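You operate a simulated robot arm through the tools that you are given. There is no shell and no other tool. Be economical: measure what you need, move in short steps, check, and stop when the job is done.

You are at the controls of a simulated two-armed robot. One attempt, no reset.

JOB
Open the upper packing bench drawer, take the foam pad on the tool cart top and put it away in the inside of the upper packing bench drawer and shut the drawer again. Then open the middle maintenance drawer, take the end plate from the tool cart top and leave it inside tray, then shut the drawer. Then take the corner guard on the side table top and put it away on the low back shelf. Then put the grey ring binder from the high shelf of bay b on the side table top. Then take the steel packer labelled "20 mm" from the middle shelf of bay b and put it on the wiring book. Then pull the spares door open. The order counts.

Only the result counts: the job must be done as asked and must still hold three seconds after the hand-in. Knocking over, shifting, dropping, spilling or breaking anything else fails it.

ROBOT AND FRAMES
Two 7-joint arms with fingered hands on one trunk, on a base that drives. Base frame: it is fixed to the floor where the robot stands at the start and does not move with it; the origin is under the middle of the robot, x ahead of it, y to its left, z up. Readings come in mm, degrees, newtons and seconds.
The left shoulder is at the start at [20, 123, 1236], the right one opposite. With the tool pointing down near the work surface each hand reaches from about 100 to 480 mm from the robot's upright axis, wherever it stands, measured 20 degrees to its own side. Places, roughly: corner guard (8x6x6 cm) [-4400, 1300, 900]; end plate [-6500, 1000, 750]; foam pad (10x8x3 cm) [-6500, 1200, 900]; inside of the upper packing bench drawer [600, 0, 600]; low back shelf (20x132 cm) [-900, 2340, 360]; middle maintenance drawer [-7300, -1400, 500]; middle maintenance drawer tray [-7300, -1500, 400]; ring binder [-3250, -1750, 1500]; side table top [-4300, 1400, 900]; spares door [-5300, -1400, 500]; steel packer [-3000, -1750, 1000]; upper packing bench drawer [500, 0, 700]; wiring book [-2500, -1750, 1000]. Payload 2.4 kg a hand.
The TCP of each hand is the grasp point between the finger pads, 17 mm short of the fingertips. In the tool frame z runs along the fingers and y along their closing line. The gripper opens to 88 mm. The gripper's body begins 47 mm behind the TCP. The gripper is a hand of 3 fingers: y runs from the thumb to the fingers, the wrist lies at [0, 0, -165] in the tool frame, and closing takes about 1.5 s.
Orientation is that of the tool frame in the base frame, as [roll, pitch, yaw] about the fixed x, y, z axes, in that order (R = Rz(yaw) Ry(pitch) Rx(roll)). With the fingers straight down and closing along the base's y, the tool's x points along the base's -x, its y along +y and its z along -z.

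CONTROLS
- The arms move only by the tool servo_tool. It takes "left_steps", "right_steps" or both (then of equal length, played together; a hand with none holds still); each is a list of rows, each a list of 6 numbers: the shift along the base's x, y, z in units of 25 mm (1.0 is 25 mm), then the turn, a rotation vector about the base's x, y, z in units of 8 degrees (1.0 is 8 degrees). In form: [[dx, dy, dz, wx, wy, wz], ...]. A call has 1 to 20 rows; each row shifts and turns the commanded pose from where the row before left it. "left_gripper" and "right_gripper" are, for a hand that has rows, the closure, from 0 (fully open) to 1 (shut), set as the call begins (left out, the last holds). A call with a number of a shift or a turn outside -1 to 1 is refused whole. Rows are played at 5 a second. More than 50 mm and 8.6 degrees between two rows, or a gripper value outside its range, and nothing of the call is played. A pose out of reach is approached as far as the arm can. The call stops where the force on the tool passes 40 N (or 10 N more than at its start, if that is more) or the arm is blocked; 0.2 s more then pass. The fingers move at their own pace (about 45 mm/s each) and stop on an object; they squeeze with about 26 N. The grip force told is the motor's: it shows also when the fingers shut on nothing. Time passes only in rows, and 0.2 s behind the last, so rows that do not move let the fingers close. It gives the time, the measured TCP pose, the force on the tool (base axes), the opening and the grip force at its end, in the units of the frame above (readings bear some noise), with the torque about the TCP (base axes, N m) and any sound that the robot's microphone picked up.
- Cameras (640 x 400 px; columns grow to the right, rows downward): "scene" is now at [24.1, 29.3, 1675.5]; the picture's right is [0.61, -0.79, -0.00], its down [-0.74, -0.57, -0.36] and it looks along [0.29, 0.22, -0.93] (base axes); focal length 271 px, centre (320, 200). "left" rides on the left gripper at [-52, 4, -66] in its tool frame; the picture's right is [-0.08, -1.00, 0.00], its down [0.78, -0.07, -0.62] and it looks along [0.62, -0.05, 0.78] (tool axes); focal length 243 px, centre (320, 200). "right" rides on the right gripper at [52, 4, -66] in its tool frame; the picture's right is [-0.09, 1.00, 0.00], its down [-0.78, -0.07, -0.62] and it looks along [-0.62, -0.05, 0.78] (tool axes); focal length 243 px, centre (320, 200). There is no depth. A picture from a camera that has moved, and an enlarged one, comes with that camera's place and axes in the base frame and with its lens. The place of the scene camera against the robot may be out by one fixed shift of up to 12 mm in any direction.
- snapshot(camera): a new picture of that camera. It takes no simulated time.
- move_column(by): slides the trunk up (or, below 0, down) by that many mm; the arms and the scene camera ride with it, the base frame stays. It gives what a move gives, with no picture.
- drive_base(legs): drives the robot by 1 to 6 legs, each [ahead, left, turn to the left] in mm, mm and degrees, along the robot's own axes; the way and the turn of a leg run together, so that a leg with both is an arc; at most 1500 mm and 180 degrees a leg. The arms and the cameras ride along, it lands a little off, and it stops where it bumps. It gives what a move gives.
- finger_targets(finger1, finger2, thumb_bend, hand): sets how far each is bent, from 0 (flat) to 100 (curled in); at 30 the hand is open as for a grip, at 70 the pads meet at the TCP. One left out holds its place. A second passes; each finger stops where it meets its share of the squeeze, and holds until it gets a number again. A gripper value or a shape takes the hand back. It gives what a move gives, with no picture; readings hold the bend of each and the force on the fingers (four entries, about 0 where the hand has none), thumb and palm.
- hand_shape(shape, hand): the hand has 3 fingers and takes this shape, open, in about a second: jaw (thumb against the fingers, like two jaws); tri (thumb and two fingers); tip (a fingertip pinch); poke (one finger out to press); point (the index stretched); flat (the hand flat); cup (the hand cupped); fist (a fist). The gripper value then closes the fingers along that shape, each until it touches; the sizes above hold for jaw. It gives what a move gives, with no picture.
- turn_head(pan, tilt): turns the head with the scene camera to pan (to the left, within 120 degrees either way) and tilt (down, from -29 to 69), counted from straight ahead of the robot. It gives what a move gives.
- close_up(camera, box): a new picture of the part [left, top, right, bottom] of that camera's present view, enlarged. It takes no simulated time.
- job_done(): hands the job in; it is judged then, once.

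Work in short steps. Places have to be worked out from the pictures, the camera data and where the tool is seen: move nearer, look again, correct. Check each grasp and each placing, and mend what went wrong. You have 217 turns and 208 pictures in all, those below and enlarged ones among them. Open the grippers and draw the arms clear of the work before you hand the job in, unless the task says otherwise; then end with one line.

The tools are called after ">>>" as a command line: name --argument value ..., lists and objects as JSON in quotes. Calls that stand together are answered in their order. servo_tool: Moves the arms, as the interface text tells. Its arguments: {"type":"object","properties":{"left_steps":{"type":"array","items":{"type":"array","items":{"type":"number"}}},"left_gripper":{"type":"number"},"right_steps":{"type":"array","items":{"type":"array","items":{"type":"number"}}},"right_gripper":{"type":"number"}},"required":[]} The other tools are called the same way: move_column (by) slides the trunk up or down; hand_shape (shape, hand) gives the hand a shape; finger_targets (finger1, finger2, thumb_bend, hand) moves the fingers one by one; drive_base (legs) drives the base; turn_head (pan, tilt) turns the head that bears the scene camera; snapshot (camera) takes a picture; close_up (camera, box) takes an enlarged picture of a part of a camera's view; job_done () hands the job in.

At the start:

```text
time_s: 0.0
left_tool_pos: [222.7, 307.4, 1037.5]
left_tcp_rot: [180.0, -0.1, 180.0]
left_contact_force: [-0.5, -0.3, -0.2]
left_wrist_torque: [-0.02, 0.01, -0.02]
left_gripper_width: 87.8
left_gripper_force: 0.1
left_shape: jaw
left_bend: [30.0, 30.0, 30.0]
left_finger forces: [0.1, 0.1, 0.1, 0.1, 0.0, 0.0]
right_tool_pos: [222.5, 36.3, 994.8]
right_tcp_rot: [180.0, 0.2, -179.9]
right_contact_force: [-0.2, -0.7, 0.1]
right_wrist_torque: [0.05, 0.0, 0.01]
right_gripper_width: 88.0
right_gripper_force: 0.0
right_shape: jaw
right_bend: [30.0, 30.0, 30.0]
right_finger forces: [0.0, 0.1, 0.0, 0.0, 0.0, 0.0]
trunk travel left (down, up): [-450.0, 380.0]
robot x, y, heading: [-0.6, 1.5, -0.2]
head pan, tilt: [37.4, 68.8]
```

scene: 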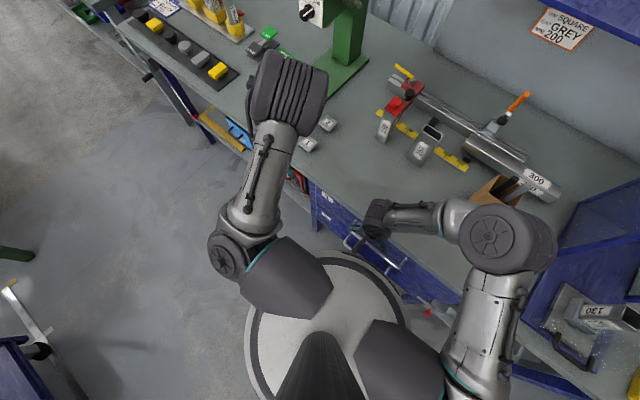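
right: 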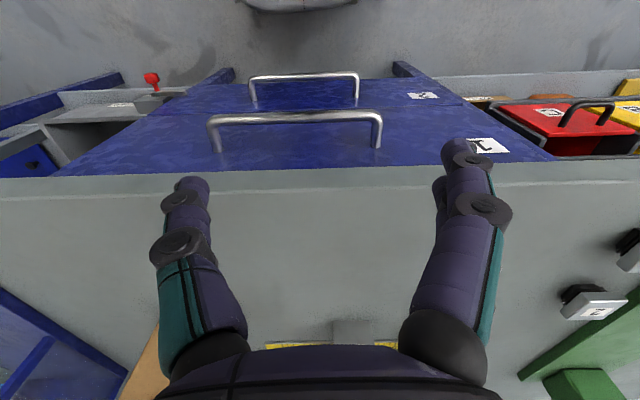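
left: 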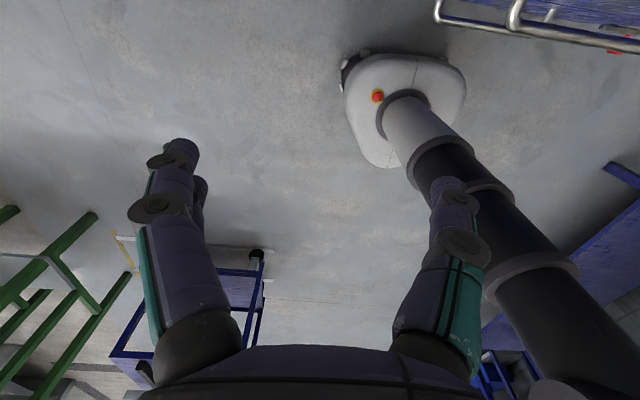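

I'll look ahead at the bench and its drawers first.

>>> turn_head --pan 0 --tilt 60

>>> snapshot --camera "scene"

>>> close_up --camera "right" --box '[160, 40, 560, 290]'

```text
time_s: 1.0
left_tool_pos: [222.7, 308.1, 1037.0]
left_tcp_rot: [-179.9, 0.0, 180.0]
left_contact_force: [-0.6, -0.4, 0.8]
left_wrist_torque: [0.0, 0.04, 0.03]
left_gripper_width: 87.8
left_gripper_force: 0.1
left_shape: jaw
left_bend: [30.0, 30.0, 30.0]
left_finger forces: [0.0, 0.0, 0.1, 0.0, 0.0, 0.0]
right_tool_pos: [222.5, 35.1, 995.2]
right_tcp_rot: [180.0, 0.1, -179.9]
right_contact_force: [-0.6, -0.2, 0.2]
right_wrist_torque: [-0.01, 0.01, 0.01]
right_gripper_width: 88.0
right_gripper_force: 0.1
right_shape: jaw
right_bend: [30.0, 30.0, 30.0]
right_finger forces: [0.0, 0.0, 0.0, 0.1, 0.0, 0.0]
trunk travel left (down, up): [-450.0, 380.0]
robot x, y, heading: [0.2, 2.4, -0.0]
head pan, tilt: [0.0, 60.0]
```

```text
204 pictures are left
camera scene: at [46.4, -4.5, 1684.9], right [0.0, -1.0, 0.0], down [-0.87, 0.0, -0.5], along [0.5, 0.0, -0.87], focal length 271 px, centre (320, 200)
```

scene: 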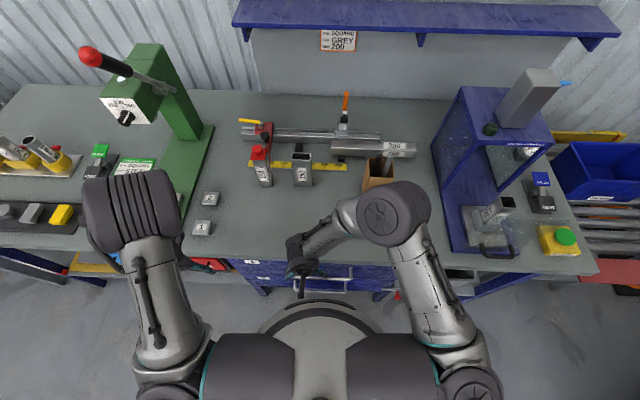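

```text
1.60 times, centred on (360, 165) of right
camera zoom: at [171.0, 39.4, 1060.4], right [0.08, 1.0, 0.0], down [0.78, -0.07, 0.62], along [0.62, -0.05, -0.78], focal length 388 px, centre (256, 256)
```

zoom: 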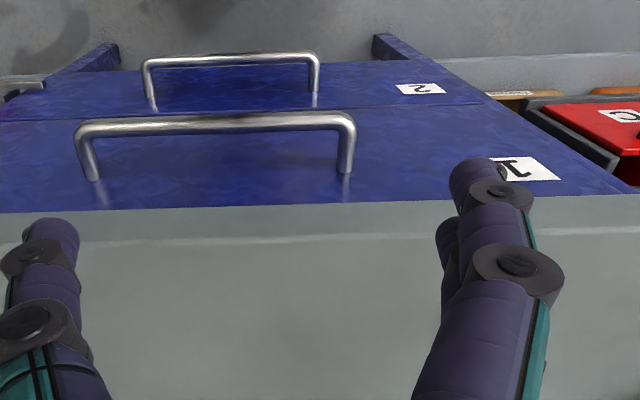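

Before driving, I'll look round to map the floor.

>>> turn_head --pan 118 --tilt 20

>>> snapshot --camera "scene"

>>> turn_head --pan -118 --tilt 20

>>> snapshot --camera "scene"

```text
time_s: 3.0
left_tool_pos: [222.6, 308.1, 1037.6]
left_tcp_rot: [180.0, 0.0, 180.0]
left_contact_force: [0.2, 0.1, 0.3]
left_wrist_torque: [-0.03, -0.01, 0.01]
left_gripper_width: 88.1
left_gripper_force: 0.1
left_shape: jaw
left_bend: [30.0, 30.0, 30.0]
left_finger forces: [0.1, 0.0, 0.0, 0.1, 0.1, 0.1]
right_tool_pos: [223.0, 36.1, 994.9]
right_tcp_rot: [-179.9, 0.2, -179.9]
right_contact_force: [0.4, 0.3, 0.0]
right_wrist_torque: [0.01, 0.02, 0.0]
right_gripper_width: 88.0
right_gripper_force: 0.1
right_shape: jaw
right_bend: [30.0, 30.0, 30.0]
right_finger forces: [0.0, 0.0, 0.1, 0.0, 0.0, 0.0]
trunk travel left (down, up): [-450.0, 380.0]
robot x, y, heading: [-3.5, 0.8, -0.0]
head pan, tilt: [118.0, 20.0]
```

```text
202 pictures are left
camera scene: at [-64.0, 77.6, 1743.1], right [0.88, 0.47, 0.0], down [0.16, -0.3, -0.94], along [-0.44, 0.83, -0.34], focal length 271 px, centre (320, 200)
```

scene: 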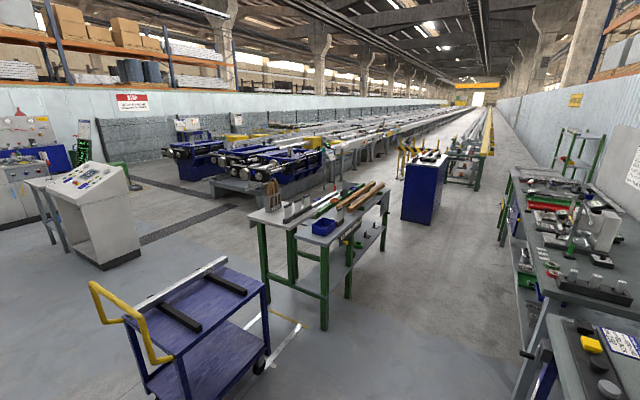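

```text
time_s: 6.4
left_tool_pos: [222.5, 309.1, 1038.2]
left_tcp_rot: [180.0, 0.0, 179.9]
left_contact_force: [0.0, 0.2, -0.5]
left_wrist_torque: [0.0, 0.03, -0.02]
left_gripper_width: 87.8
left_gripper_force: 0.0
left_shape: jaw
left_bend: [30.0, 30.0, 30.0]
left_finger forces: [0.1, 0.0, 0.0, 0.1, 0.0, 0.1]
right_tool_pos: [222.6, 36.0, 995.2]
right_tcp_rot: [-180.0, 0.1, -179.8]
right_contact_force: [0.1, 1.1, -0.2]
right_wrist_torque: [-0.02, 0.02, 0.0]
right_gripper_width: 87.8
right_gripper_force: 0.0
right_shape: jaw
right_bend: [30.0, 30.0, 30.0]
right_finger forces: [0.0, 0.0, 0.0, 0.0, 0.0, 0.0]
trunk travel left (down, up): [-450.0, 380.0]
robot x, y, heading: [1.6, 2.9, 0.2]
head pan, tilt: [-118.0, 20.0]
```

```text
201 pictures are left
camera scene: at [-64.0, -86.9, 1743.1], right [-0.88, 0.47, 0.0], down [0.16, 0.3, -0.94], along [-0.44, -0.83, -0.34], focal length 271 px, centre (320, 200)
```

scene: 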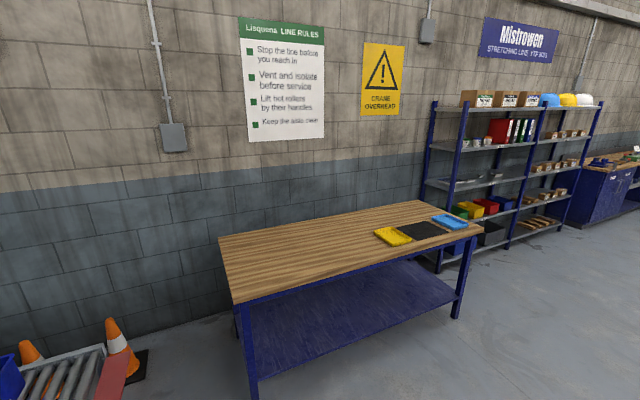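

The aisle behind is clear. I back off 250 mm and lower the trunk, then turn the right hand to point ahead.

>>> drive_base --legs '[[-250, 0, 0]]'

>>> move_column --by -200

>>> servo_tool --right_steps '[[0, -0.3, -0.3, 0, -1, 0], [0, -0.3, -0.3, 0, -1, 0], [0, 0, -0.3, 0, -1, 0], [0, 0, -0.3, 0, -1, 0], [0, 0, -0.3, 0, -1, 0], [0, 0, -0.3, 0, -1, 0], [0, 0, -0.3, 0, -1, 0], [0, 0, 0, 0, -1, 0], [0, 0, 0, 0, -1, 0], [0, 0, 0, 0, -1, 0], [0, 0, 0, 0, -1, 0], [0, 0, 0, 0, -0.25, 0]]'

>>> turn_head --pan 0 --tilt 50

>>> snapshot --camera "scene"

>>> snapshot --camera "right"

```text
time_s: 8.2
left_tool_pos: [-30.9, 308.2, 1036.9]
left_tcp_rot: [-180.0, 0.0, -179.8]
left_contact_force: [0.0, 0.4, 0.7]
left_wrist_torque: [-0.04, 0.0, 0.01]
left_gripper_width: 87.9
left_gripper_force: 0.0
left_shape: jaw
left_bend: [30.0, 30.0, 30.0]
left_finger forces: [0.0, 0.1, 0.0, 0.1, 0.0, 0.0]
right_tool_pos: [-29.1, 34.9, 994.2]
right_tcp_rot: [180.0, 0.1, -179.9]
right_contact_force: [0.1, 0.5, -0.1]
right_wrist_torque: [0.0, 0.01, 0.0]
right_gripper_width: 87.9
right_gripper_force: 0.0
right_shape: jaw
right_bend: [30.0, 30.0, 30.0]
right_finger forces: [0.0, 0.0, 0.0, 0.1, 0.1, 0.1]
trunk travel left (down, up): [-450.0, 380.0]
robot x, y, heading: [-250.1, 0.2, 0.1]
head pan, tilt: [-118.0, 20.0]
```

```text
time_s: 10.4
left_tool_pos: [-30.2, 308.3, 837.8]
left_tcp_rot: [180.0, 0.1, -179.9]
left_contact_force: [0.1, 0.3, 0.1]
left_wrist_torque: [-0.01, 0.0, 0.01]
left_gripper_width: 87.9
left_gripper_force: 0.1
left_shape: jaw
left_bend: [30.0, 30.0, 30.0]
left_finger forces: [0.0, 0.0, 0.0, 0.1, 0.1, 0.0]
right_tool_pos: [-29.7, 35.9, 795.1]
right_tcp_rot: [-180.0, 0.0, 180.0]
right_contact_force: [-0.3, -0.2, -0.2]
right_wrist_torque: [0.01, 0.06, 0.03]
right_gripper_width: 88.1
right_gripper_force: 0.0
right_shape: jaw
right_bend: [30.0, 30.0, 30.0]
right_finger forces: [0.0, 0.0, 0.1, 0.0, 0.0, 0.0]
trunk travel left (down, up): [-250.0, 580.0]
robot x, y, heading: [-250.1, -2.0, 0.0]
head pan, tilt: [-118.0, 20.0]
```

```text
time_s: 13.0
left_tool_pos: [-29.8, 307.3, 836.3]
left_tcp_rot: [-180.0, 0.1, -179.9]
left_contact_force: [-0.4, 0.3, -0.9]
left_wrist_torque: [0.02, 0.05, -0.01]
left_gripper_width: 87.9
left_gripper_force: 0.0
left_shape: jaw
left_bend: [30.0, 30.0, 30.0]
left_finger forces: [0.1, 0.2, 0.0, 0.0, 0.1, 0.0]
right_tool_pos: [51.1, -15.5, 726.2]
right_tcp_rot: [-83.0, 89.7, -83.0]
right_contact_force: [0.4, 0.1, -0.7]
right_wrist_torque: [0.0, -0.02, 0.0]
right_gripper_width: 88.1
right_gripper_force: 0.0
right_shape: jaw
right_bend: [30.0, 30.0, 30.0]
right_finger forces: [0.1, 0.1, 0.1, 0.0, 0.1, 0.1]
right hand out of reach, approached as far as the arm can: row 9, 10, 11, 12
trunk travel left (down, up): [-250.0, 580.0]
robot x, y, heading: [-251.5, -3.4, 0.2]
head pan, tilt: [-118.0, 20.0]
```

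```text
time_s: 14.9
left_tool_pos: [-29.0, 308.2, 837.2]
left_tcp_rot: [179.9, 0.0, 180.0]
left_contact_force: [-0.3, -1.0, 0.2]
left_wrist_torque: [-0.01, 0.0, 0.02]
left_gripper_width: 88.0
left_gripper_force: 0.0
left_shape: jaw
left_bend: [30.0, 30.0, 30.0]
left_finger forces: [0.0, 0.0, 0.0, 0.1, 0.1, 0.0]
right_tool_pos: [50.6, -15.8, 725.8]
right_tcp_rot: [-118.2, 89.8, -118.2]
right_contact_force: [0.5, 0.6, 0.2]
right_wrist_torque: [0.01, 0.0, 0.0]
right_gripper_width: 87.7
right_gripper_force: 0.0
right_shape: jaw
right_bend: [30.0, 30.0, 30.0]
right_finger forces: [0.1, 0.0, 0.0, 0.1, 0.0, 0.0]
trunk travel left (down, up): [-250.0, 580.0]
robot x, y, heading: [-248.2, -1.7, 0.2]
head pan, tilt: [0.0, 50.0]
```

```text
200 pictures are left
camera scene: at [-194.7, -4.7, 1497.5], right [0.0, -1.0, 0.0], down [-0.77, 0.0, -0.64], along [0.64, 0.0, -0.77], focal length 271 px, centre (320, 200)
```

scene: 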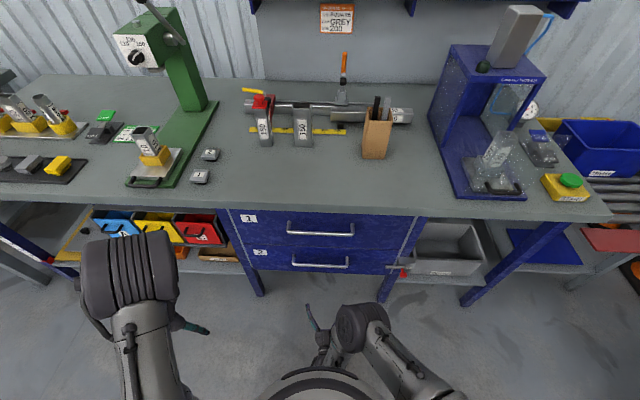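

```text
199 pictures are left
camera right: at [-15.0, -11.4, 674.1], right [0.0, 1.0, 0.08], down [-0.62, -0.06, 0.78], along [0.78, -0.05, 0.62], focal length 243 px, centre (320, 200)
```

right: 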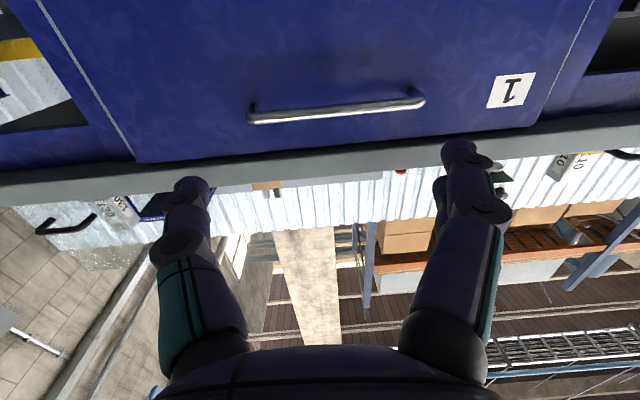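

Handle bar 1 comes out near [279, -2, 772], about 200 mm long. I roll the hand so the fingers close vertically, at the bar's height.

>>> servo_tool --right_steps '[[0.3, 0, 0.2, -1, 0, 0], [0.3, 0, 0.2, -1, 0, 0], [0.3, 0, 0.2, -1, 0, 0], [0.3, 0, 0.2, -1, 0, 0], [0.3, 0, 0.2, -1, 0, 0], [0.3, 0, 0.2, -1, 0, 0], [0.3, 0, 0.2, -1, 0, 0], [0.3, 0, 0.2, -1, 0, 0], [0.3, 0, 0.2, -1, 0, 0], [0.3, 0, 0.04, -1, 0, 0], [0, 0, 0, -1, 0, 0], [0, 0, 0, -0.25, 0, 0]]'

>>> snapshot --camera "right"

```text
time_s: 17.5
left_tool_pos: [-30.0, 307.3, 837.6]
left_tcp_rot: [180.0, 0.0, -179.9]
left_contact_force: [-1.3, 0.3, -0.3]
left_wrist_torque: [0.0, 0.0, 0.01]
left_gripper_width: 87.8
left_gripper_force: 0.0
left_shape: jaw
left_bend: [30.0, 30.0, 30.0]
left_finger forces: [0.1, 0.1, 0.0, 0.0, 0.0, 0.1]
right_tool_pos: [124.7, -14.5, 773.0]
right_tcp_rot: [-90.1, -0.3, -89.8]
right_contact_force: [-0.5, 0.0, 0.5]
right_wrist_torque: [0.02, 0.02, -0.04]
right_gripper_width: 88.1
right_gripper_force: 0.1
right_shape: jaw
right_bend: [30.0, 30.0, 30.0]
right_finger forces: [0.0, 0.1, 0.1, 0.0, 0.0, 0.0]
trunk travel left (down, up): [-250.0, 580.0]
robot x, y, heading: [-250.5, -5.7, -0.1]
head pan, tilt: [0.0, 50.0]
```

```text
198 pictures are left
camera right: at [60.1, -68.1, 768.3], right [0.0, 0.08, -1.0], down [-0.62, 0.78, 0.06], along [0.78, 0.62, 0.05], focal length 243 px, centre (320, 200)
```

right: 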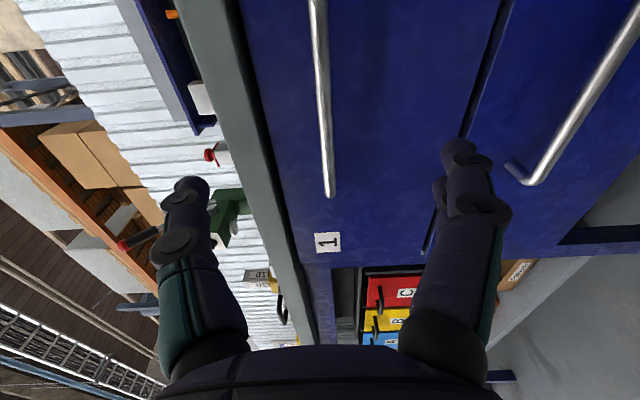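

The bar sits midway between the fingers at z≈770. I go forward 150 mm and close.

>>> servo_tool --right_steps '[[1, 0, 0, 0, 0, 0], [1, 0, 0, 0, 0, 0], [1, 0, 0, 0, 0, 0], [1, 0, 0, 0, 0, 0], [1, 0, 0, 0, 0, 0], [1, 0, 0, 0, 0, 0]]'

>>> servo_tool --right_steps '[[0, 0, 0, 0, 0, 0], [0, 0, 0, 0, 0, 0], [0, 0, 0, 0, 0, 0], [0, 0, 0, 0, 0, 0], [0, 0, 0, 0, 0, 0], [0, 0, 0, 0, 0, 0], [0, 0, 0, 0, 0, 0], [0, 0, 0, 0, 0, 0]]' --right_gripper 1

>>> snapshot --camera "right"

```text
time_s: 18.9
left_tool_pos: [-29.9, 307.2, 837.5]
left_tcp_rot: [179.9, 0.0, -179.9]
left_contact_force: [0.6, 0.7, -0.1]
left_wrist_torque: [-0.03, 0.03, -0.01]
left_gripper_width: 87.8
left_gripper_force: 0.1
left_shape: jaw
left_bend: [30.0, 30.0, 30.0]
left_finger forces: [0.0, 0.0, 0.0, 0.1, 0.0, 0.0]
right_tool_pos: [274.9, -15.6, 771.6]
right_tcp_rot: [-90.2, -0.4, -90.0]
right_contact_force: [0.5, -0.9, -0.3]
right_wrist_torque: [-0.01, -0.05, -0.01]
right_gripper_width: 87.9
right_gripper_force: 0.1
right_shape: jaw
right_bend: [30.0, 30.0, 30.0]
right_finger forces: [0.0, 0.0, 0.1, 0.0, 0.1, 0.1]
trunk travel left (down, up): [-250.0, 580.0]
robot x, y, heading: [-253.5, -2.4, 0.1]
head pan, tilt: [0.0, 50.0]
```

```text
time_s: 20.7
left_tool_pos: [-28.9, 308.0, 837.5]
left_tcp_rot: [-180.0, 0.0, -179.8]
left_contact_force: [-0.3, -0.4, -0.1]
left_wrist_torque: [0.03, 0.03, -0.03]
left_gripper_width: 87.8
left_gripper_force: 0.0
left_shape: jaw
left_bend: [30.0, 30.0, 30.0]
left_finger forces: [0.0, 0.1, 0.0, 0.0, 0.0, 0.1]
right_tool_pos: [276.6, -15.7, 772.8]
right_tcp_rot: [-90.0, -0.1, -89.9]
right_contact_force: [8.1, -0.5, -0.7]
right_wrist_torque: [0.02, 0.01, -0.02]
right_gripper_width: 0.2
right_gripper_force: 26.3
right_shape: jaw
right_bend: [71.0, 71.0, 80.0]
right_finger forces: [8.1, 7.3, 0.0, 0.0, 25.3, 0.0]
trunk travel left (down, up): [-250.0, 580.0]
robot x, y, heading: [-252.2, 0.6, 0.1]
head pan, tilt: [0.0, 50.0]
```

```text
197 pictures are left
camera right: at [210.7, -69.1, 768.2], right [0.0, 0.08, -1.0], down [-0.62, 0.78, 0.06], along [0.78, 0.62, 0.05], focal length 243 px, centre (320, 200)
```

right: 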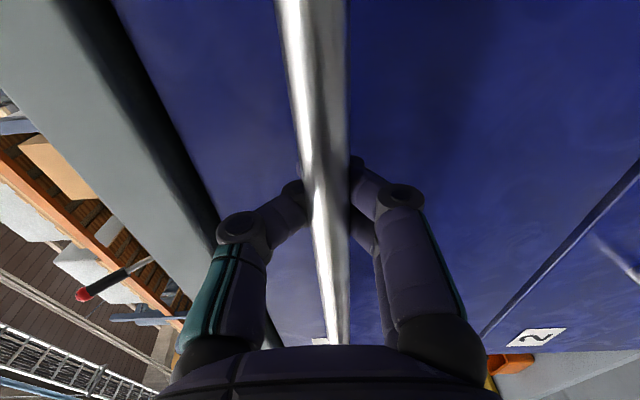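

The fingers have met around the bar (hooked). I pull by driving back 300 mm.

>>> drive_base --legs '[[-300, 0, 0]]'

>>> snapshot --camera "scene"

```text
time_s: 22.8
left_tool_pos: [-329.9, 307.3, 836.5]
left_tcp_rot: [-180.0, 0.0, -179.9]
left_contact_force: [0.7, 0.9, -1.0]
left_wrist_torque: [-0.07, 0.0, 0.01]
left_gripper_width: 88.2
left_gripper_force: 0.1
left_shape: jaw
left_bend: [30.0, 30.0, 30.0]
left_finger forces: [0.1, 0.0, 0.1, 0.0, 0.1, 0.0]
right_tool_pos: [-25.4, -16.2, 772.8]
right_tcp_rot: [-90.0, -0.3, -89.9]
right_contact_force: [-0.4, 0.5, 0.0]
right_wrist_torque: [0.02, 0.03, -0.02]
right_gripper_width: 0.2
right_gripper_force: 26.5
right_shape: jaw
right_bend: [73.0, 73.0, 79.0]
right_finger forces: [0.0, 0.1, 0.0, 0.0, 0.1, 0.0]
trunk travel left (down, up): [-250.0, 580.0]
robot x, y, heading: [-550.1, -1.0, 0.1]
head pan, tilt: [0.0, 50.0]
```

```text
196 pictures are left
camera scene: at [-495.6, -5.1, 1497.5], right [0.0, -1.0, 0.0], down [-0.77, 0.0, -0.64], along [0.64, 0.0, -0.77], focal length 271 px, centre (320, 200)
```

scene: 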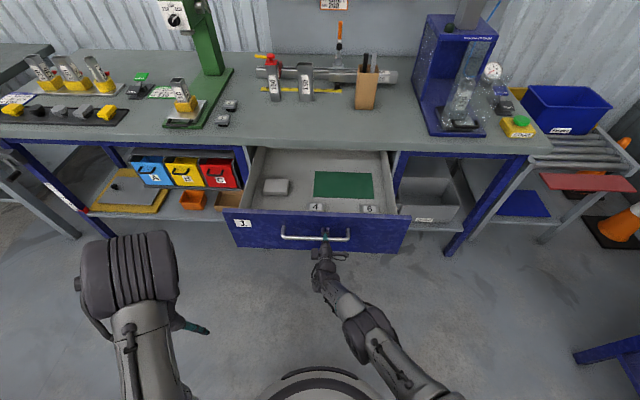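

The drawer came out about 300 mm; the inside has a free green mat. I open the hand and back away.

>>> servo_tool --right_steps '[[0, 0, 0, 0, 0, 0], [0, 0, 0, 0, 0, 0], [0, 0, 0, 0, 0, 0], [0, 0, 0, 0, 0, 0], [0, 0, 0, 0, 0, 0], [0, 0, 0, 0, 0, 0], [0, 0, 0, 0, 0, 0], [0, 0, 0, 0, 0, 0]]' --right_gripper 0

>>> drive_base --legs '[[-300, 0, 0]]'

>>> turn_head --pan 0 --tilt 45

>>> snapshot --camera "scene"

```text
time_s: 24.6
left_tool_pos: [-329.7, 308.5, 837.4]
left_tcp_rot: [180.0, -0.1, -179.9]
left_contact_force: [-0.1, -0.2, 0.3]
left_wrist_torque: [0.0, -0.02, 0.0]
left_gripper_width: 87.9
left_gripper_force: 0.0
left_shape: jaw
left_bend: [30.0, 30.0, 30.0]
left_finger forces: [0.1, 0.1, 0.0, 0.1, 0.1, 0.0]
right_tool_pos: [-24.4, -15.9, 772.8]
right_tcp_rot: [-90.0, -0.1, -89.8]
right_contact_force: [-0.8, -0.4, 0.6]
right_wrist_torque: [0.01, 0.0, 0.01]
right_gripper_width: 88.0
right_gripper_force: 0.1
right_shape: jaw
right_bend: [30.0, 30.0, 30.0]
right_finger forces: [0.0, 0.1, 0.0, 0.0, 0.0, 0.0]
trunk travel left (down, up): [-250.0, 580.0]
robot x, y, heading: [-551.6, -0.8, 0.1]
head pan, tilt: [0.0, 50.0]
```

```text
time_s: 26.6
left_tool_pos: [-632.1, 307.0, 838.7]
left_tcp_rot: [180.0, 0.0, -180.0]
left_contact_force: [-0.3, -0.3, 0.5]
left_wrist_torque: [-0.02, 0.01, 0.03]
left_gripper_width: 87.9
left_gripper_force: 0.1
left_shape: jaw
left_bend: [30.0, 30.0, 30.0]
left_finger forces: [0.1, 0.1, 0.0, 0.1, 0.1, 0.0]
right_tool_pos: [-328.2, -17.5, 772.3]
right_tcp_rot: [-89.9, -0.2, -89.9]
right_contact_force: [-0.4, -0.1, -0.3]
right_wrist_torque: [0.02, -0.01, 0.01]
right_gripper_width: 88.0
right_gripper_force: 0.0
right_shape: jaw
right_bend: [30.0, 30.0, 30.0]
right_finger forces: [0.0, 0.1, 0.0, 0.1, 0.0, 0.0]
trunk travel left (down, up): [-250.0, 580.0]
robot x, y, heading: [-853.0, 0.5, -0.0]
head pan, tilt: [0.0, 50.0]
```

```text
time_s: 27.3
left_tool_pos: [-632.6, 307.5, 837.2]
left_tcp_rot: [-179.9, 0.0, -180.0]
left_contact_force: [0.1, 0.6, 0.1]
left_wrist_torque: [0.02, 0.01, -0.01]
left_gripper_width: 87.9
left_gripper_force: 0.0
left_shape: jaw
left_bend: [30.0, 30.0, 30.0]
left_finger forces: [0.0, 0.0, 0.0, 0.0, 0.0, 0.0]
right_tool_pos: [-327.8, -16.5, 773.1]
right_tcp_rot: [-90.0, -0.3, -90.0]
right_contact_force: [-0.7, 0.1, 1.1]
right_wrist_torque: [-0.03, -0.03, 0.0]
right_gripper_width: 87.8
right_gripper_force: 0.0
right_shape: jaw
right_bend: [30.0, 30.0, 30.0]
right_finger forces: [0.1, 0.0, 0.0, 0.1, 0.0, 0.0]
trunk travel left (down, up): [-250.0, 580.0]
robot x, y, heading: [-857.0, -2.3, 0.1]
head pan, tilt: [0.0, 45.0]
```

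```text
195 pictures are left
camera scene: at [-792.9, -5.4, 1504.4], right [0.0, -1.0, 0.0], down [-0.71, 0.0, -0.71], along [0.71, 0.0, -0.71], focal length 271 px, centre (320, 200)
```

scene: 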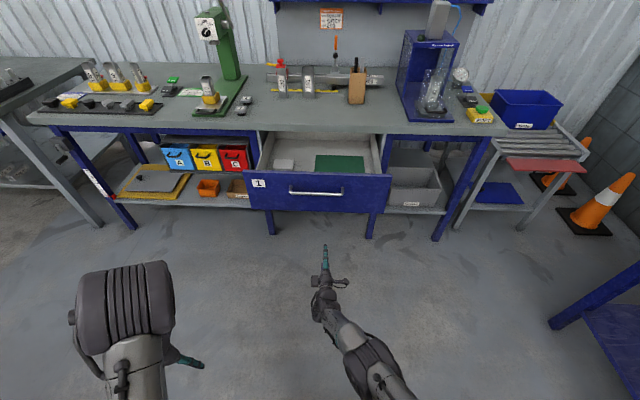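

Drawer open. Now I turn round to face -x and look down the aisle.

>>> drive_base --legs '[[0, 0, 180]]'

>>> turn_head --pan 0 --tilt 12

>>> snapshot --camera "scene"

```text
time_s: 32.2
left_tool_pos: [-1222.6, 84.0, 837.4]
left_tcp_rot: [-179.9, 0.1, -66.9]
left_contact_force: [-0.6, -0.9, -0.6]
left_wrist_torque: [-0.07, 0.01, 0.01]
left_gripper_width: 87.8
left_gripper_force: 0.1
left_shape: jaw
left_bend: [30.0, 30.0, 30.0]
left_finger forces: [0.0, 0.0, 0.0, 0.1, 0.1, 0.0]
right_tool_pos: [-1030.1, 500.9, 775.1]
right_tcp_rot: [-89.1, -1.0, 20.8]
right_contact_force: [7.9, 2.9, 7.4]
right_wrist_torque: [0.07, -0.31, 0.03]
right_gripper_width: 87.6
right_gripper_force: 0.0
right_shape: jaw
right_bend: [30.0, 36.0, 30.0]
right_finger forces: [0.0, 11.4, 0.0, 0.1, 0.0, 0.1]
trunk travel left (down, up): [-250.0, 580.0]
robot x, y, heading: [-854.6, 0.8, 113.1]
head pan, tilt: [0.0, 45.0]
stopped in leg 1: the force on the tool passed its limit at 108 N (the readings are from after the stop); the commanded pose is now the measured one
```

```text
time_s: 33.1
left_tool_pos: [-1221.9, 83.7, 837.0]
left_tcp_rot: [179.8, 0.1, -66.9]
left_contact_force: [0.0, 0.3, 0.2]
left_wrist_torque: [0.04, -0.01, 0.02]
left_gripper_width: 87.9
left_gripper_force: 0.1
left_shape: jaw
left_bend: [30.0, 30.0, 30.0]
left_finger forces: [0.1, 0.1, 0.0, 0.0, 0.0, 0.0]
right_tool_pos: [-1030.2, 499.4, 774.1]
right_tcp_rot: [-89.4, -0.9, 21.0]
right_contact_force: [15.3, 7.7, 8.5]
right_wrist_torque: [0.17, -0.58, 0.06]
right_gripper_width: 87.6
right_gripper_force: 0.1
right_shape: jaw
right_bend: [30.0, 36.0, 30.0]
right_finger forces: [0.0, 19.1, 0.0, 0.0, 0.0, 0.0]
trunk travel left (down, up): [-250.0, 580.0]
robot x, y, heading: [-851.8, 3.9, 113.2]
head pan, tilt: [0.0, 12.0]
```

```text
194 pictures are left
camera scene: at [-880.4, 62.6, 1556.1], right [0.92, 0.39, 0.0], down [0.08, -0.19, -0.98], along [-0.38, 0.9, -0.21], focal length 271 px, centre (320, 200)
```

scene: 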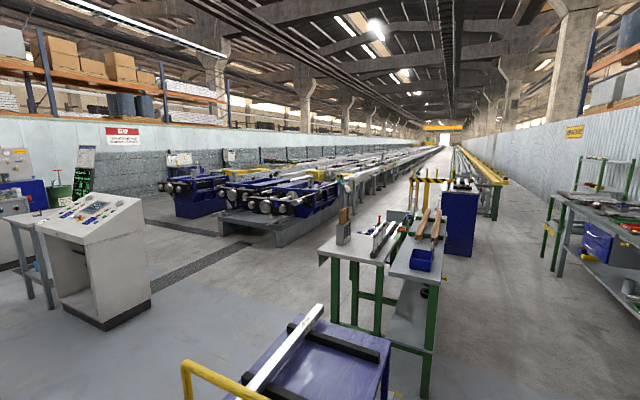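

The right hand touched something, probably the trolley's yellow handle. I look before moving.

>>> turn_head --pan 0 --tilt 55

>>> snapshot --camera "scene"

>>> snapshot --camera "right"

```text
time_s: 34.2
left_tool_pos: [-1221.1, 82.2, 837.9]
left_tcp_rot: [180.0, -0.1, -67.0]
left_contact_force: [0.2, -0.4, -0.6]
left_wrist_torque: [0.05, 0.0, -0.02]
left_gripper_width: 88.0
left_gripper_force: 0.1
left_shape: jaw
left_bend: [30.0, 30.0, 30.0]
left_finger forces: [0.0, 0.0, 0.0, 0.0, 0.0, 0.0]
right_tool_pos: [-1028.9, 501.6, 773.6]
right_tcp_rot: [-89.4, -1.0, 21.1]
right_contact_force: [19.3, 9.0, 9.4]
right_wrist_torque: [0.28, -0.7, 0.08]
right_gripper_width: 88.0
right_gripper_force: 0.1
right_shape: jaw
right_bend: [30.0, 36.0, 30.0]
right_finger forces: [0.1, 22.8, 0.0, 0.0, 0.0, 0.0]
trunk travel left (down, up): [-250.0, 580.0]
robot x, y, heading: [-852.2, 0.5, 113.5]
head pan, tilt: [0.0, 55.0]
```

```text
193 pictures are left
camera scene: at [-871.7, 43.4, 1491.1], right [0.92, 0.39, 0.0], down [0.32, -0.75, -0.57], along [-0.23, 0.53, -0.82], focal length 271 px, centre (320, 200)
```

scene: 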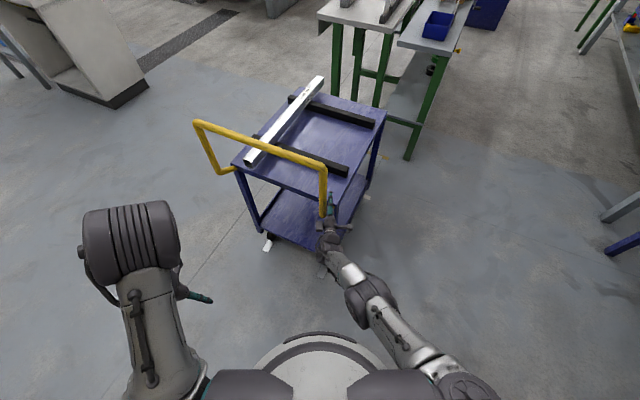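

```text
192 pictures are left
camera right: at [-956.6, 456.7, 768.6], right [-0.07, -0.01, -1.0], down [-0.51, -0.86, 0.05], along [-0.86, 0.51, 0.05], focal length 243 px, centre (320, 200)
```

right: 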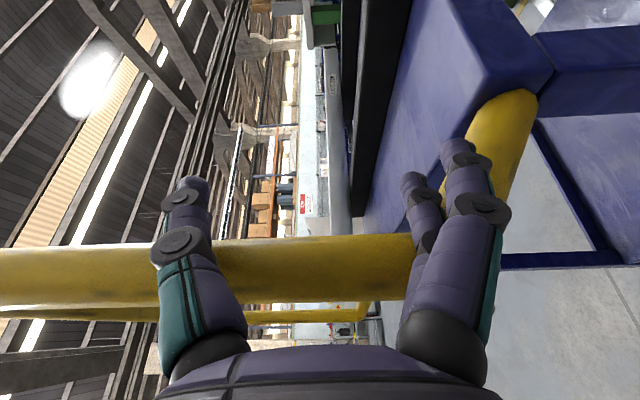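

The hand is against the trolley's handle end; the trolley looks unmoved. I turn back a little, withdraw, and then tuck the arm.

>>> drive_base --legs '[[0, 0, -6], [-350, 0, 0]]'

>>> snapshot --camera "scene"

```text
time_s: 37.0
left_tool_pos: [-1112.9, -207.5, 838.3]
left_tcp_rot: [180.0, 0.0, -73.2]
left_contact_force: [-0.4, 0.0, 0.2]
left_wrist_torque: [-0.01, 0.03, 0.02]
left_gripper_width: 88.0
left_gripper_force: 0.1
left_shape: jaw
left_bend: [30.0, 30.0, 30.0]
left_finger forces: [0.0, 0.0, 0.0, 0.1, 0.1, 0.0]
right_tool_pos: [-875.8, 185.4, 774.5]
right_tcp_rot: [-89.4, -1.1, 14.9]
right_contact_force: [0.2, -0.1, 0.1]
right_wrist_torque: [0.01, 0.0, -0.02]
right_gripper_width: 88.1
right_gripper_force: 0.1
right_shape: jaw
right_bend: [30.0, 30.0, 30.0]
right_finger forces: [0.0, 0.0, 0.0, 0.0, 0.0, 0.0]
trunk travel left (down, up): [-250.0, 580.0]
robot x, y, heading: [-753.6, -332.3, 106.7]
head pan, tilt: [0.0, 55.0]
```

```text
191 pictures are left
camera scene: at [-768.1, -286.3, 1491.0], right [0.96, 0.29, 0.0], down [0.24, -0.78, -0.57], along [-0.17, 0.55, -0.82], focal length 271 px, centre (320, 200)
```

scene: 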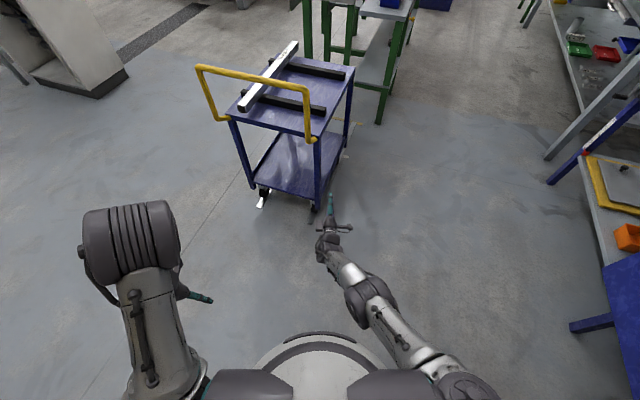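

I fold the right hand back to fingers-down near the body.

>>> servo_tool --right_steps '[[0.14, -0.48, 0, -0.287, 0.958, 0], [0.14, -0.48, 0, -0.287, 0.958, 0], [0.14, -0.48, 0, -0.287, 0.958, 0], [0.14, -0.48, 0, -0.287, 0.958, 0], [0.14, -0.48, 0, -0.287, 0.958, 0], [0.14, -0.48, 0, -0.287, 0.958, 0], [0.14, -0.48, 0, -0.287, 0.958, 0], [0.14, -0.48, 0, -0.287, 0.958, 0], [0.14, -0.48, 0, -0.287, 0.958, 0], [0, 0, 0, -0.287, 0.958, 0], [0, 0, 0, -0.287, 0.958, 0], [0, 0, 0, -0.072, 0.24, 0]]'

>>> servo_tool --right_steps '[[0, 0, 0, -0.958, -0.287, 0], [0, 0, 0, -0.958, -0.287, 0], [0, 0, 0, -0.958, -0.287, 0], [0, 0, 0, -0.958, -0.287, 0], [0, 0, 0, -0.958, -0.287, 0], [0.2, -0.6, 0.3, -0.958, -0.287, 0], [0.2, -0.6, 0.3, -0.958, -0.287, 0], [0.2, -0.6, 0.3, -0.958, -0.287, 0], [0.2, -0.6, 0.3, -0.958, -0.287, 0], [0.2, -0.6, 0.3, -0.958, -0.287, 0], [0, 0, 0, -0.958, -0.287, 0], [0, 0, 0, -0.24, -0.072, 0]]'

>>> move_column --by 200

>>> turn_head --pan 90 --tilt 25

>>> snapshot --camera "scene"

```text
time_s: 39.6
left_tool_pos: [-1110.8, -207.9, 836.9]
left_tcp_rot: [180.0, 0.0, -73.1]
left_contact_force: [0.9, 0.1, -0.7]
left_wrist_torque: [0.02, -0.01, -0.01]
left_gripper_width: 87.7
left_gripper_force: 0.0
left_shape: jaw
left_bend: [30.0, 30.0, 30.0]
left_finger forces: [0.0, 0.0, 0.0, 0.0, 0.0, 0.0]
right_tool_pos: [-843.9, 77.8, 772.9]
right_tcp_rot: [-151.0, 87.8, -44.9]
right_contact_force: [0.7, -0.3, -0.3]
right_wrist_torque: [0.03, -0.03, 0.01]
right_gripper_width: 88.2
right_gripper_force: 0.0
right_shape: jaw
right_bend: [30.0, 30.0, 30.0]
right_finger forces: [0.0, 0.0, 0.0, 0.0, 0.0, 0.1]
trunk travel left (down, up): [-250.0, 580.0]
robot x, y, heading: [-750.2, -334.4, 107.0]
head pan, tilt: [0.0, 55.0]
```

```text
time_s: 42.2
left_tool_pos: [-1110.8, -209.5, 836.9]
left_tcp_rot: [-180.0, 0.0, -73.1]
left_contact_force: [0.0, 0.2, -0.2]
left_wrist_torque: [0.02, 0.04, 0.04]
left_gripper_width: 88.1
left_gripper_force: 0.1
left_shape: jaw
left_bend: [30.0, 30.0, 30.0]
left_finger forces: [0.0, 0.0, 0.1, 0.0, 0.0, 0.1]
right_tool_pos: [-818.9, 3.6, 811.3]
right_tcp_rot: [-179.5, -1.9, -72.3]
right_contact_force: [-0.2, 0.3, -0.2]
right_wrist_torque: [-0.02, -0.03, 0.0]
right_gripper_width: 88.0
right_gripper_force: 0.0
right_shape: jaw
right_bend: [30.0, 30.0, 30.0]
right_finger forces: [0.0, 0.1, 0.1, 0.1, 0.0, 0.1]
trunk travel left (down, up): [-250.0, 580.0]
robot x, y, heading: [-752.4, -330.3, 106.8]
head pan, tilt: [0.0, 55.0]
```

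```text
time_s: 44.4
left_tool_pos: [-1110.5, -208.2, 1036.3]
left_tcp_rot: [-180.0, 0.0, -73.2]
left_contact_force: [0.0, 0.0, -0.7]
left_wrist_torque: [0.03, -0.01, 0.01]
left_gripper_width: 88.1
left_gripper_force: 0.0
left_shape: jaw
left_bend: [30.0, 30.0, 30.0]
left_finger forces: [0.0, 0.1, 0.1, 0.0, 0.0, 0.1]
right_tool_pos: [-817.8, 2.3, 1010.1]
right_tcp_rot: [-179.4, -1.9, -72.2]
right_contact_force: [-0.5, 0.2, 0.3]
right_wrist_torque: [-0.01, 0.02, -0.02]
right_gripper_width: 87.7
right_gripper_force: 0.0
right_shape: jaw
right_bend: [30.0, 30.0, 30.0]
right_finger forces: [0.0, 0.0, 0.0, 0.1, 0.1, 0.1]
trunk travel left (down, up): [-450.0, 380.0]
robot x, y, heading: [-752.1, -331.6, 106.9]
head pan, tilt: [0.0, 55.0]
```

```text
time_s: 46.1
left_tool_pos: [-1111.9, -208.8, 1037.1]
left_tcp_rot: [180.0, 0.0, -73.1]
left_contact_force: [0.2, -0.2, 0.8]
left_wrist_torque: [0.0, 0.02, 0.0]
left_gripper_width: 87.9
left_gripper_force: 0.0
left_shape: jaw
left_bend: [30.0, 30.0, 30.0]
left_finger forces: [0.0, 0.1, 0.0, 0.1, 0.0, 0.0]
right_tool_pos: [-817.8, 2.5, 1011.5]
right_tcp_rot: [-179.5, -1.7, -72.2]
right_contact_force: [-0.6, 0.3, 0.0]
right_wrist_torque: [-0.01, -0.01, -0.01]
right_gripper_width: 88.2
right_gripper_force: 0.0
right_shape: jaw
right_bend: [30.0, 30.0, 30.0]
right_finger forces: [0.0, 0.0, 0.0, 0.1, 0.0, 0.0]
trunk travel left (down, up): [-450.0, 380.0]
robot x, y, heading: [-753.1, -329.2, 107.0]
head pan, tilt: [90.0, 25.0]
```

```text
190 pictures are left
camera scene: at [-835.5, -381.5, 1735.0], right [-0.29, 0.96, 0.0], down [0.4, 0.12, -0.91], along [-0.87, -0.26, -0.42], focal length 271 px, centre (320, 200)
```

scene: 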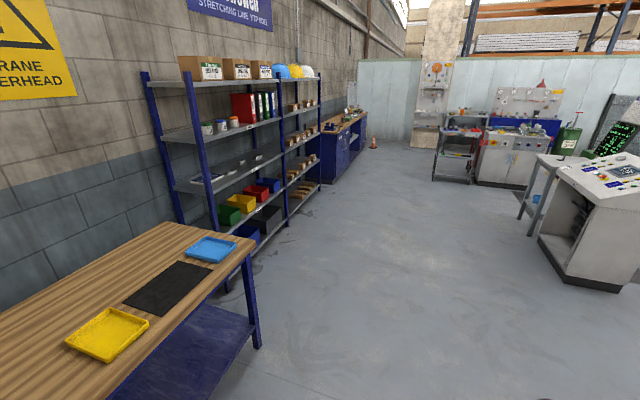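

The aisle at y≈-330 is free. I turn to face -x and drive 3 m, then look.

>>> drive_base --legs '[[0, 0, 73], [1500, 0, 0], [1500, 0, 0]]'

>>> turn_head --pan -20 --tilt 20

>>> snapshot --camera "scene"

```text
time_s: 63.8
left_tool_pos: [-3984.7, -673.6, 1036.7]
left_tcp_rot: [180.0, 0.1, 1.0]
left_contact_force: [-0.6, -0.1, -0.4]
left_wrist_torque: [0.01, 0.02, 0.0]
left_gripper_width: 87.9
left_gripper_force: 0.1
left_shape: jaw
left_bend: [30.0, 30.0, 30.0]
left_finger forces: [0.0, 0.0, 0.0, 0.0, 0.1, 0.0]
right_tool_pos: [-4106.4, -334.1, 1010.3]
right_tcp_rot: [-179.4, -1.8, 2.0]
right_contact_force: [-0.3, 0.0, -0.4]
right_wrist_torque: [-0.01, -0.02, 0.03]
right_gripper_width: 88.2
right_gripper_force: 0.1
right_shape: jaw
right_bend: [30.0, 30.0, 30.0]
right_finger forces: [0.1, 0.1, 0.0, 0.1, 0.0, 0.0]
trunk travel left (down, up): [-450.0, 380.0]
robot x, y, heading: [-3765.9, -361.7, -178.9]
head pan, tilt: [90.0, 25.0]
```

```text
time_s: 65.6
left_tool_pos: [-3984.3, -674.0, 1037.7]
left_tcp_rot: [-179.9, 0.0, 1.0]
left_contact_force: [0.2, 0.2, -0.2]
left_wrist_torque: [-0.01, 0.02, 0.0]
left_gripper_width: 87.8
left_gripper_force: 0.0
left_shape: jaw
left_bend: [30.0, 30.0, 30.0]
left_finger forces: [0.0, 0.1, 0.0, 0.1, 0.0, 0.0]
right_tool_pos: [-4106.7, -333.9, 1009.2]
right_tcp_rot: [-179.4, -1.7, 1.9]
right_contact_force: [0.2, -0.7, 0.2]
right_wrist_torque: [0.02, 0.01, 0.02]
right_gripper_width: 88.4
right_gripper_force: 0.1
right_shape: jaw
right_bend: [30.0, 30.0, 30.0]
right_finger forces: [0.1, 0.1, 0.0, 0.0, 0.0, 0.0]
trunk travel left (down, up): [-450.0, 380.0]
robot x, y, heading: [-3766.5, -361.3, -178.8]
head pan, tilt: [-20.0, 20.0]
```

```text
189 pictures are left
camera scene: at [-3836.8, -336.5, 1743.1], right [0.33, 0.95, 0.0], down [0.32, -0.11, -0.94], along [-0.89, 0.31, -0.34], focal length 271 px, centre (320, 200)
```

scene: 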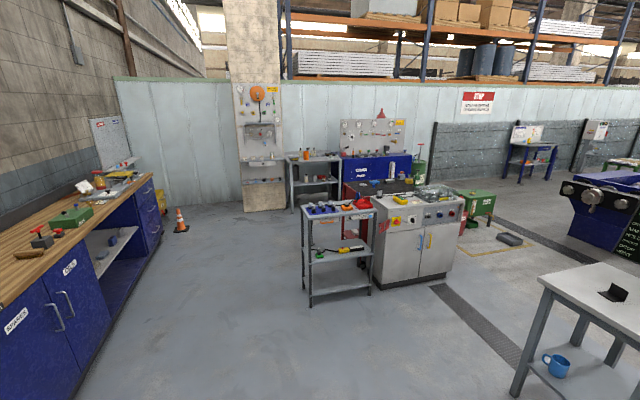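

The side table is lower right, with a spares cabinet left. I zoom to find which unit is the tool cart.

>>> close_up --camera "scene" --box '[280, 120, 480, 245]'

>>> close_up --camera "scene" --box '[0, 120, 320, 320]'

```text
3.20 times, centred on (380, 182) of scene
camera zoom: at [-3836.8, -336.5, 1743.1], right [0.33, 0.95, 0.0], down [0.32, -0.11, -0.94], along [-0.89, 0.31, -0.34], focal length 867 px, centre (128, 256)
```

zoom: 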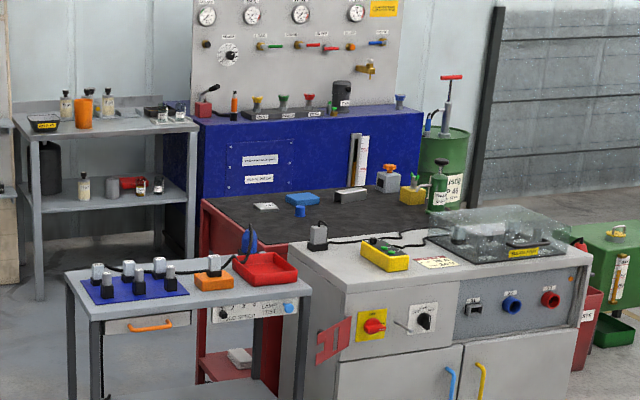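

```text
2.00 times, centred on (160, 220) of scene
camera zoom: at [-3836.8, -336.5, 1743.1], right [0.33, 0.95, 0.0], down [0.32, -0.11, -0.94], along [-0.89, 0.31, -0.34], focal length 542 px, centre (640, 160)
```

zoom: 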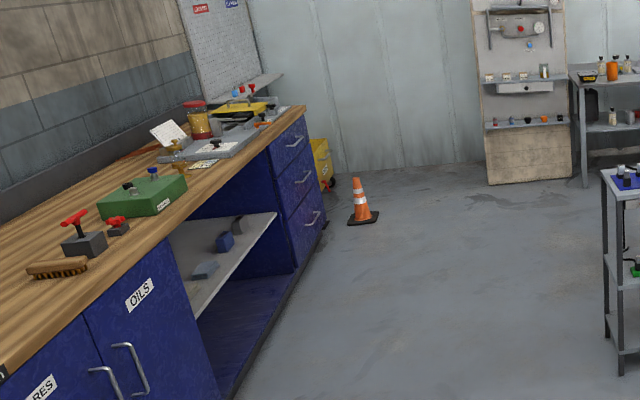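

The tool cart is the red one with the black mat at about (-6400, 1200), behind the grey table. I drive on past the table and turn to face +y.

>>> drive_base --legs '[[1500, 0, 0], [1200, 0, 0], [0, 0, -91]]'

>>> turn_head --pan 0 --tilt 28

>>> snapshot --camera "scene"

```text
time_s: 82.7
left_tool_pos: [-6782.7, -174.0, 1038.3]
left_tcp_rot: [-179.9, 0.0, -90.2]
left_contact_force: [-0.6, 0.0, 0.4]
left_wrist_torque: [0.05, 0.0, -0.01]
left_gripper_width: 87.7
left_gripper_force: 0.0
left_shape: jaw
left_bend: [30.0, 30.0, 30.0]
left_finger forces: [0.0, 0.0, 0.0, 0.0, 0.0, 0.1]
right_tool_pos: [-6441.0, -59.6, 1011.3]
right_tcp_rot: [-179.4, -1.8, -89.5]
right_contact_force: [0.1, -0.4, 0.2]
right_wrist_torque: [0.0, -0.03, 0.02]
right_gripper_width: 87.8
right_gripper_force: 0.1
right_shape: jaw
right_bend: [30.0, 30.0, 30.0]
right_finger forces: [0.0, 0.0, 0.1, 0.0, 0.1, 0.0]
trunk travel left (down, up): [-450.0, 380.0]
robot x, y, heading: [-6477.4, -399.5, 89.8]
head pan, tilt: [-20.0, 20.0]
```

```text
time_s: 83.5
left_tool_pos: [-6783.7, -174.0, 1037.2]
left_tcp_rot: [180.0, 0.1, -90.3]
left_contact_force: [0.4, -0.5, 0.8]
left_wrist_torque: [-0.02, 0.02, 0.01]
left_gripper_width: 87.6
left_gripper_force: 0.0
left_shape: jaw
left_bend: [30.0, 30.0, 30.0]
left_finger forces: [0.0, 0.0, 0.0, 0.0, 0.0, 0.0]
right_tool_pos: [-6441.2, -59.6, 1010.2]
right_tcp_rot: [-179.3, -1.8, -89.4]
right_contact_force: [-0.3, 0.1, 0.4]
right_wrist_torque: [0.02, -0.01, 0.0]
right_gripper_width: 88.2
right_gripper_force: 0.1
right_shape: jaw
right_bend: [30.0, 30.0, 30.0]
right_finger forces: [0.0, 0.0, 0.1, 0.0, 0.0, 0.0]
trunk travel left (down, up): [-450.0, 380.0]
robot x, y, heading: [-6478.1, -401.8, 89.8]
head pan, tilt: [0.0, 28.0]
```

```text
186 pictures are left
camera scene: at [-6477.6, -331.2, 1730.2], right [1.0, -0.01, 0.0], down [0.0, -0.47, -0.88], along [0.01, 0.88, -0.47], focal length 271 px, centre (320, 200)
```

scene: 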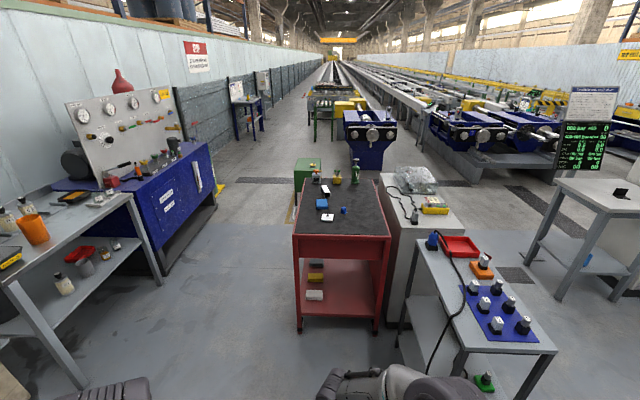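

The red cart's front edge is near y≈920, with a blue pad and a white plate on its black mat. I drive closer and look steeply down.

>>> drive_base --legs '[[850, 0, 0]]'

>>> turn_head --pan 0 --tilt 55

>>> snapshot --camera "scene"

```text
time_s: 88.0
left_tool_pos: [-6769.5, 676.8, 1036.6]
left_tcp_rot: [180.0, 0.0, -91.2]
left_contact_force: [-0.5, 0.3, 0.3]
left_wrist_torque: [-0.03, 0.04, 0.01]
left_gripper_width: 87.9
left_gripper_force: 0.0
left_shape: jaw
left_bend: [30.0, 30.0, 30.0]
left_finger forces: [0.1, 0.0, 0.0, 0.0, 0.0, 0.0]
right_tool_pos: [-6425.5, 786.1, 1009.8]
right_tcp_rot: [-179.5, -1.8, -90.2]
right_contact_force: [0.7, 0.2, -0.7]
right_wrist_torque: [0.02, 0.03, -0.01]
right_gripper_width: 88.1
right_gripper_force: 0.1
right_shape: jaw
right_bend: [30.0, 30.0, 30.0]
right_finger forces: [0.1, 0.1, 0.0, 0.1, 0.1, 0.1]
trunk travel left (down, up): [-450.0, 380.0]
robot x, y, heading: [-6466.0, 446.9, 89.0]
head pan, tilt: [0.0, 28.0]
```

```text
time_s: 88.9
left_tool_pos: [-6769.2, 676.1, 1036.1]
left_tcp_rot: [180.0, 0.0, -91.1]
left_contact_force: [0.3, 0.8, -0.6]
left_wrist_torque: [0.01, -0.02, 0.03]
left_gripper_width: 87.8
left_gripper_force: 0.1
left_shape: jaw
left_bend: [30.0, 30.0, 30.0]
left_finger forces: [0.0, 0.0, 0.0, 0.0, 0.0, 0.0]
right_tool_pos: [-6425.4, 785.4, 1010.4]
right_tcp_rot: [-179.4, -1.8, -90.2]
right_contact_force: [-0.1, 0.3, -0.6]
right_wrist_torque: [0.0, -0.01, -0.01]
right_gripper_width: 87.9
right_gripper_force: 0.1
right_shape: jaw
right_bend: [30.0, 30.0, 30.0]
right_finger forces: [0.1, 0.1, 0.0, 0.0, 0.0, 0.0]
trunk travel left (down, up): [-450.0, 380.0]
robot x, y, heading: [-6464.6, 449.3, 88.8]
head pan, tilt: [0.0, 55.0]
```

```text
185 pictures are left
camera scene: at [-6465.9, 495.9, 1691.0], right [1.0, -0.02, 0.0], down [-0.02, -0.82, -0.57], along [0.01, 0.57, -0.82], focal length 271 px, centre (320, 200)
```

scene: 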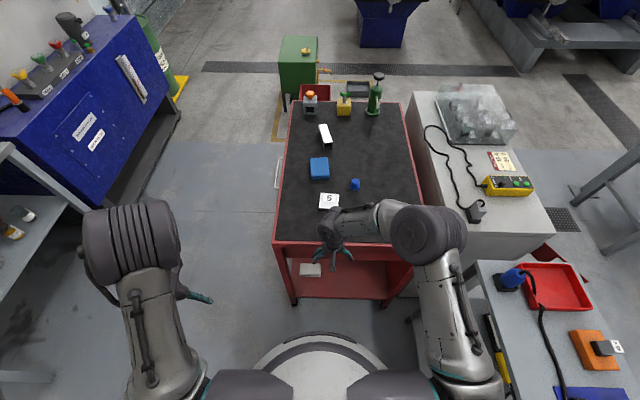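

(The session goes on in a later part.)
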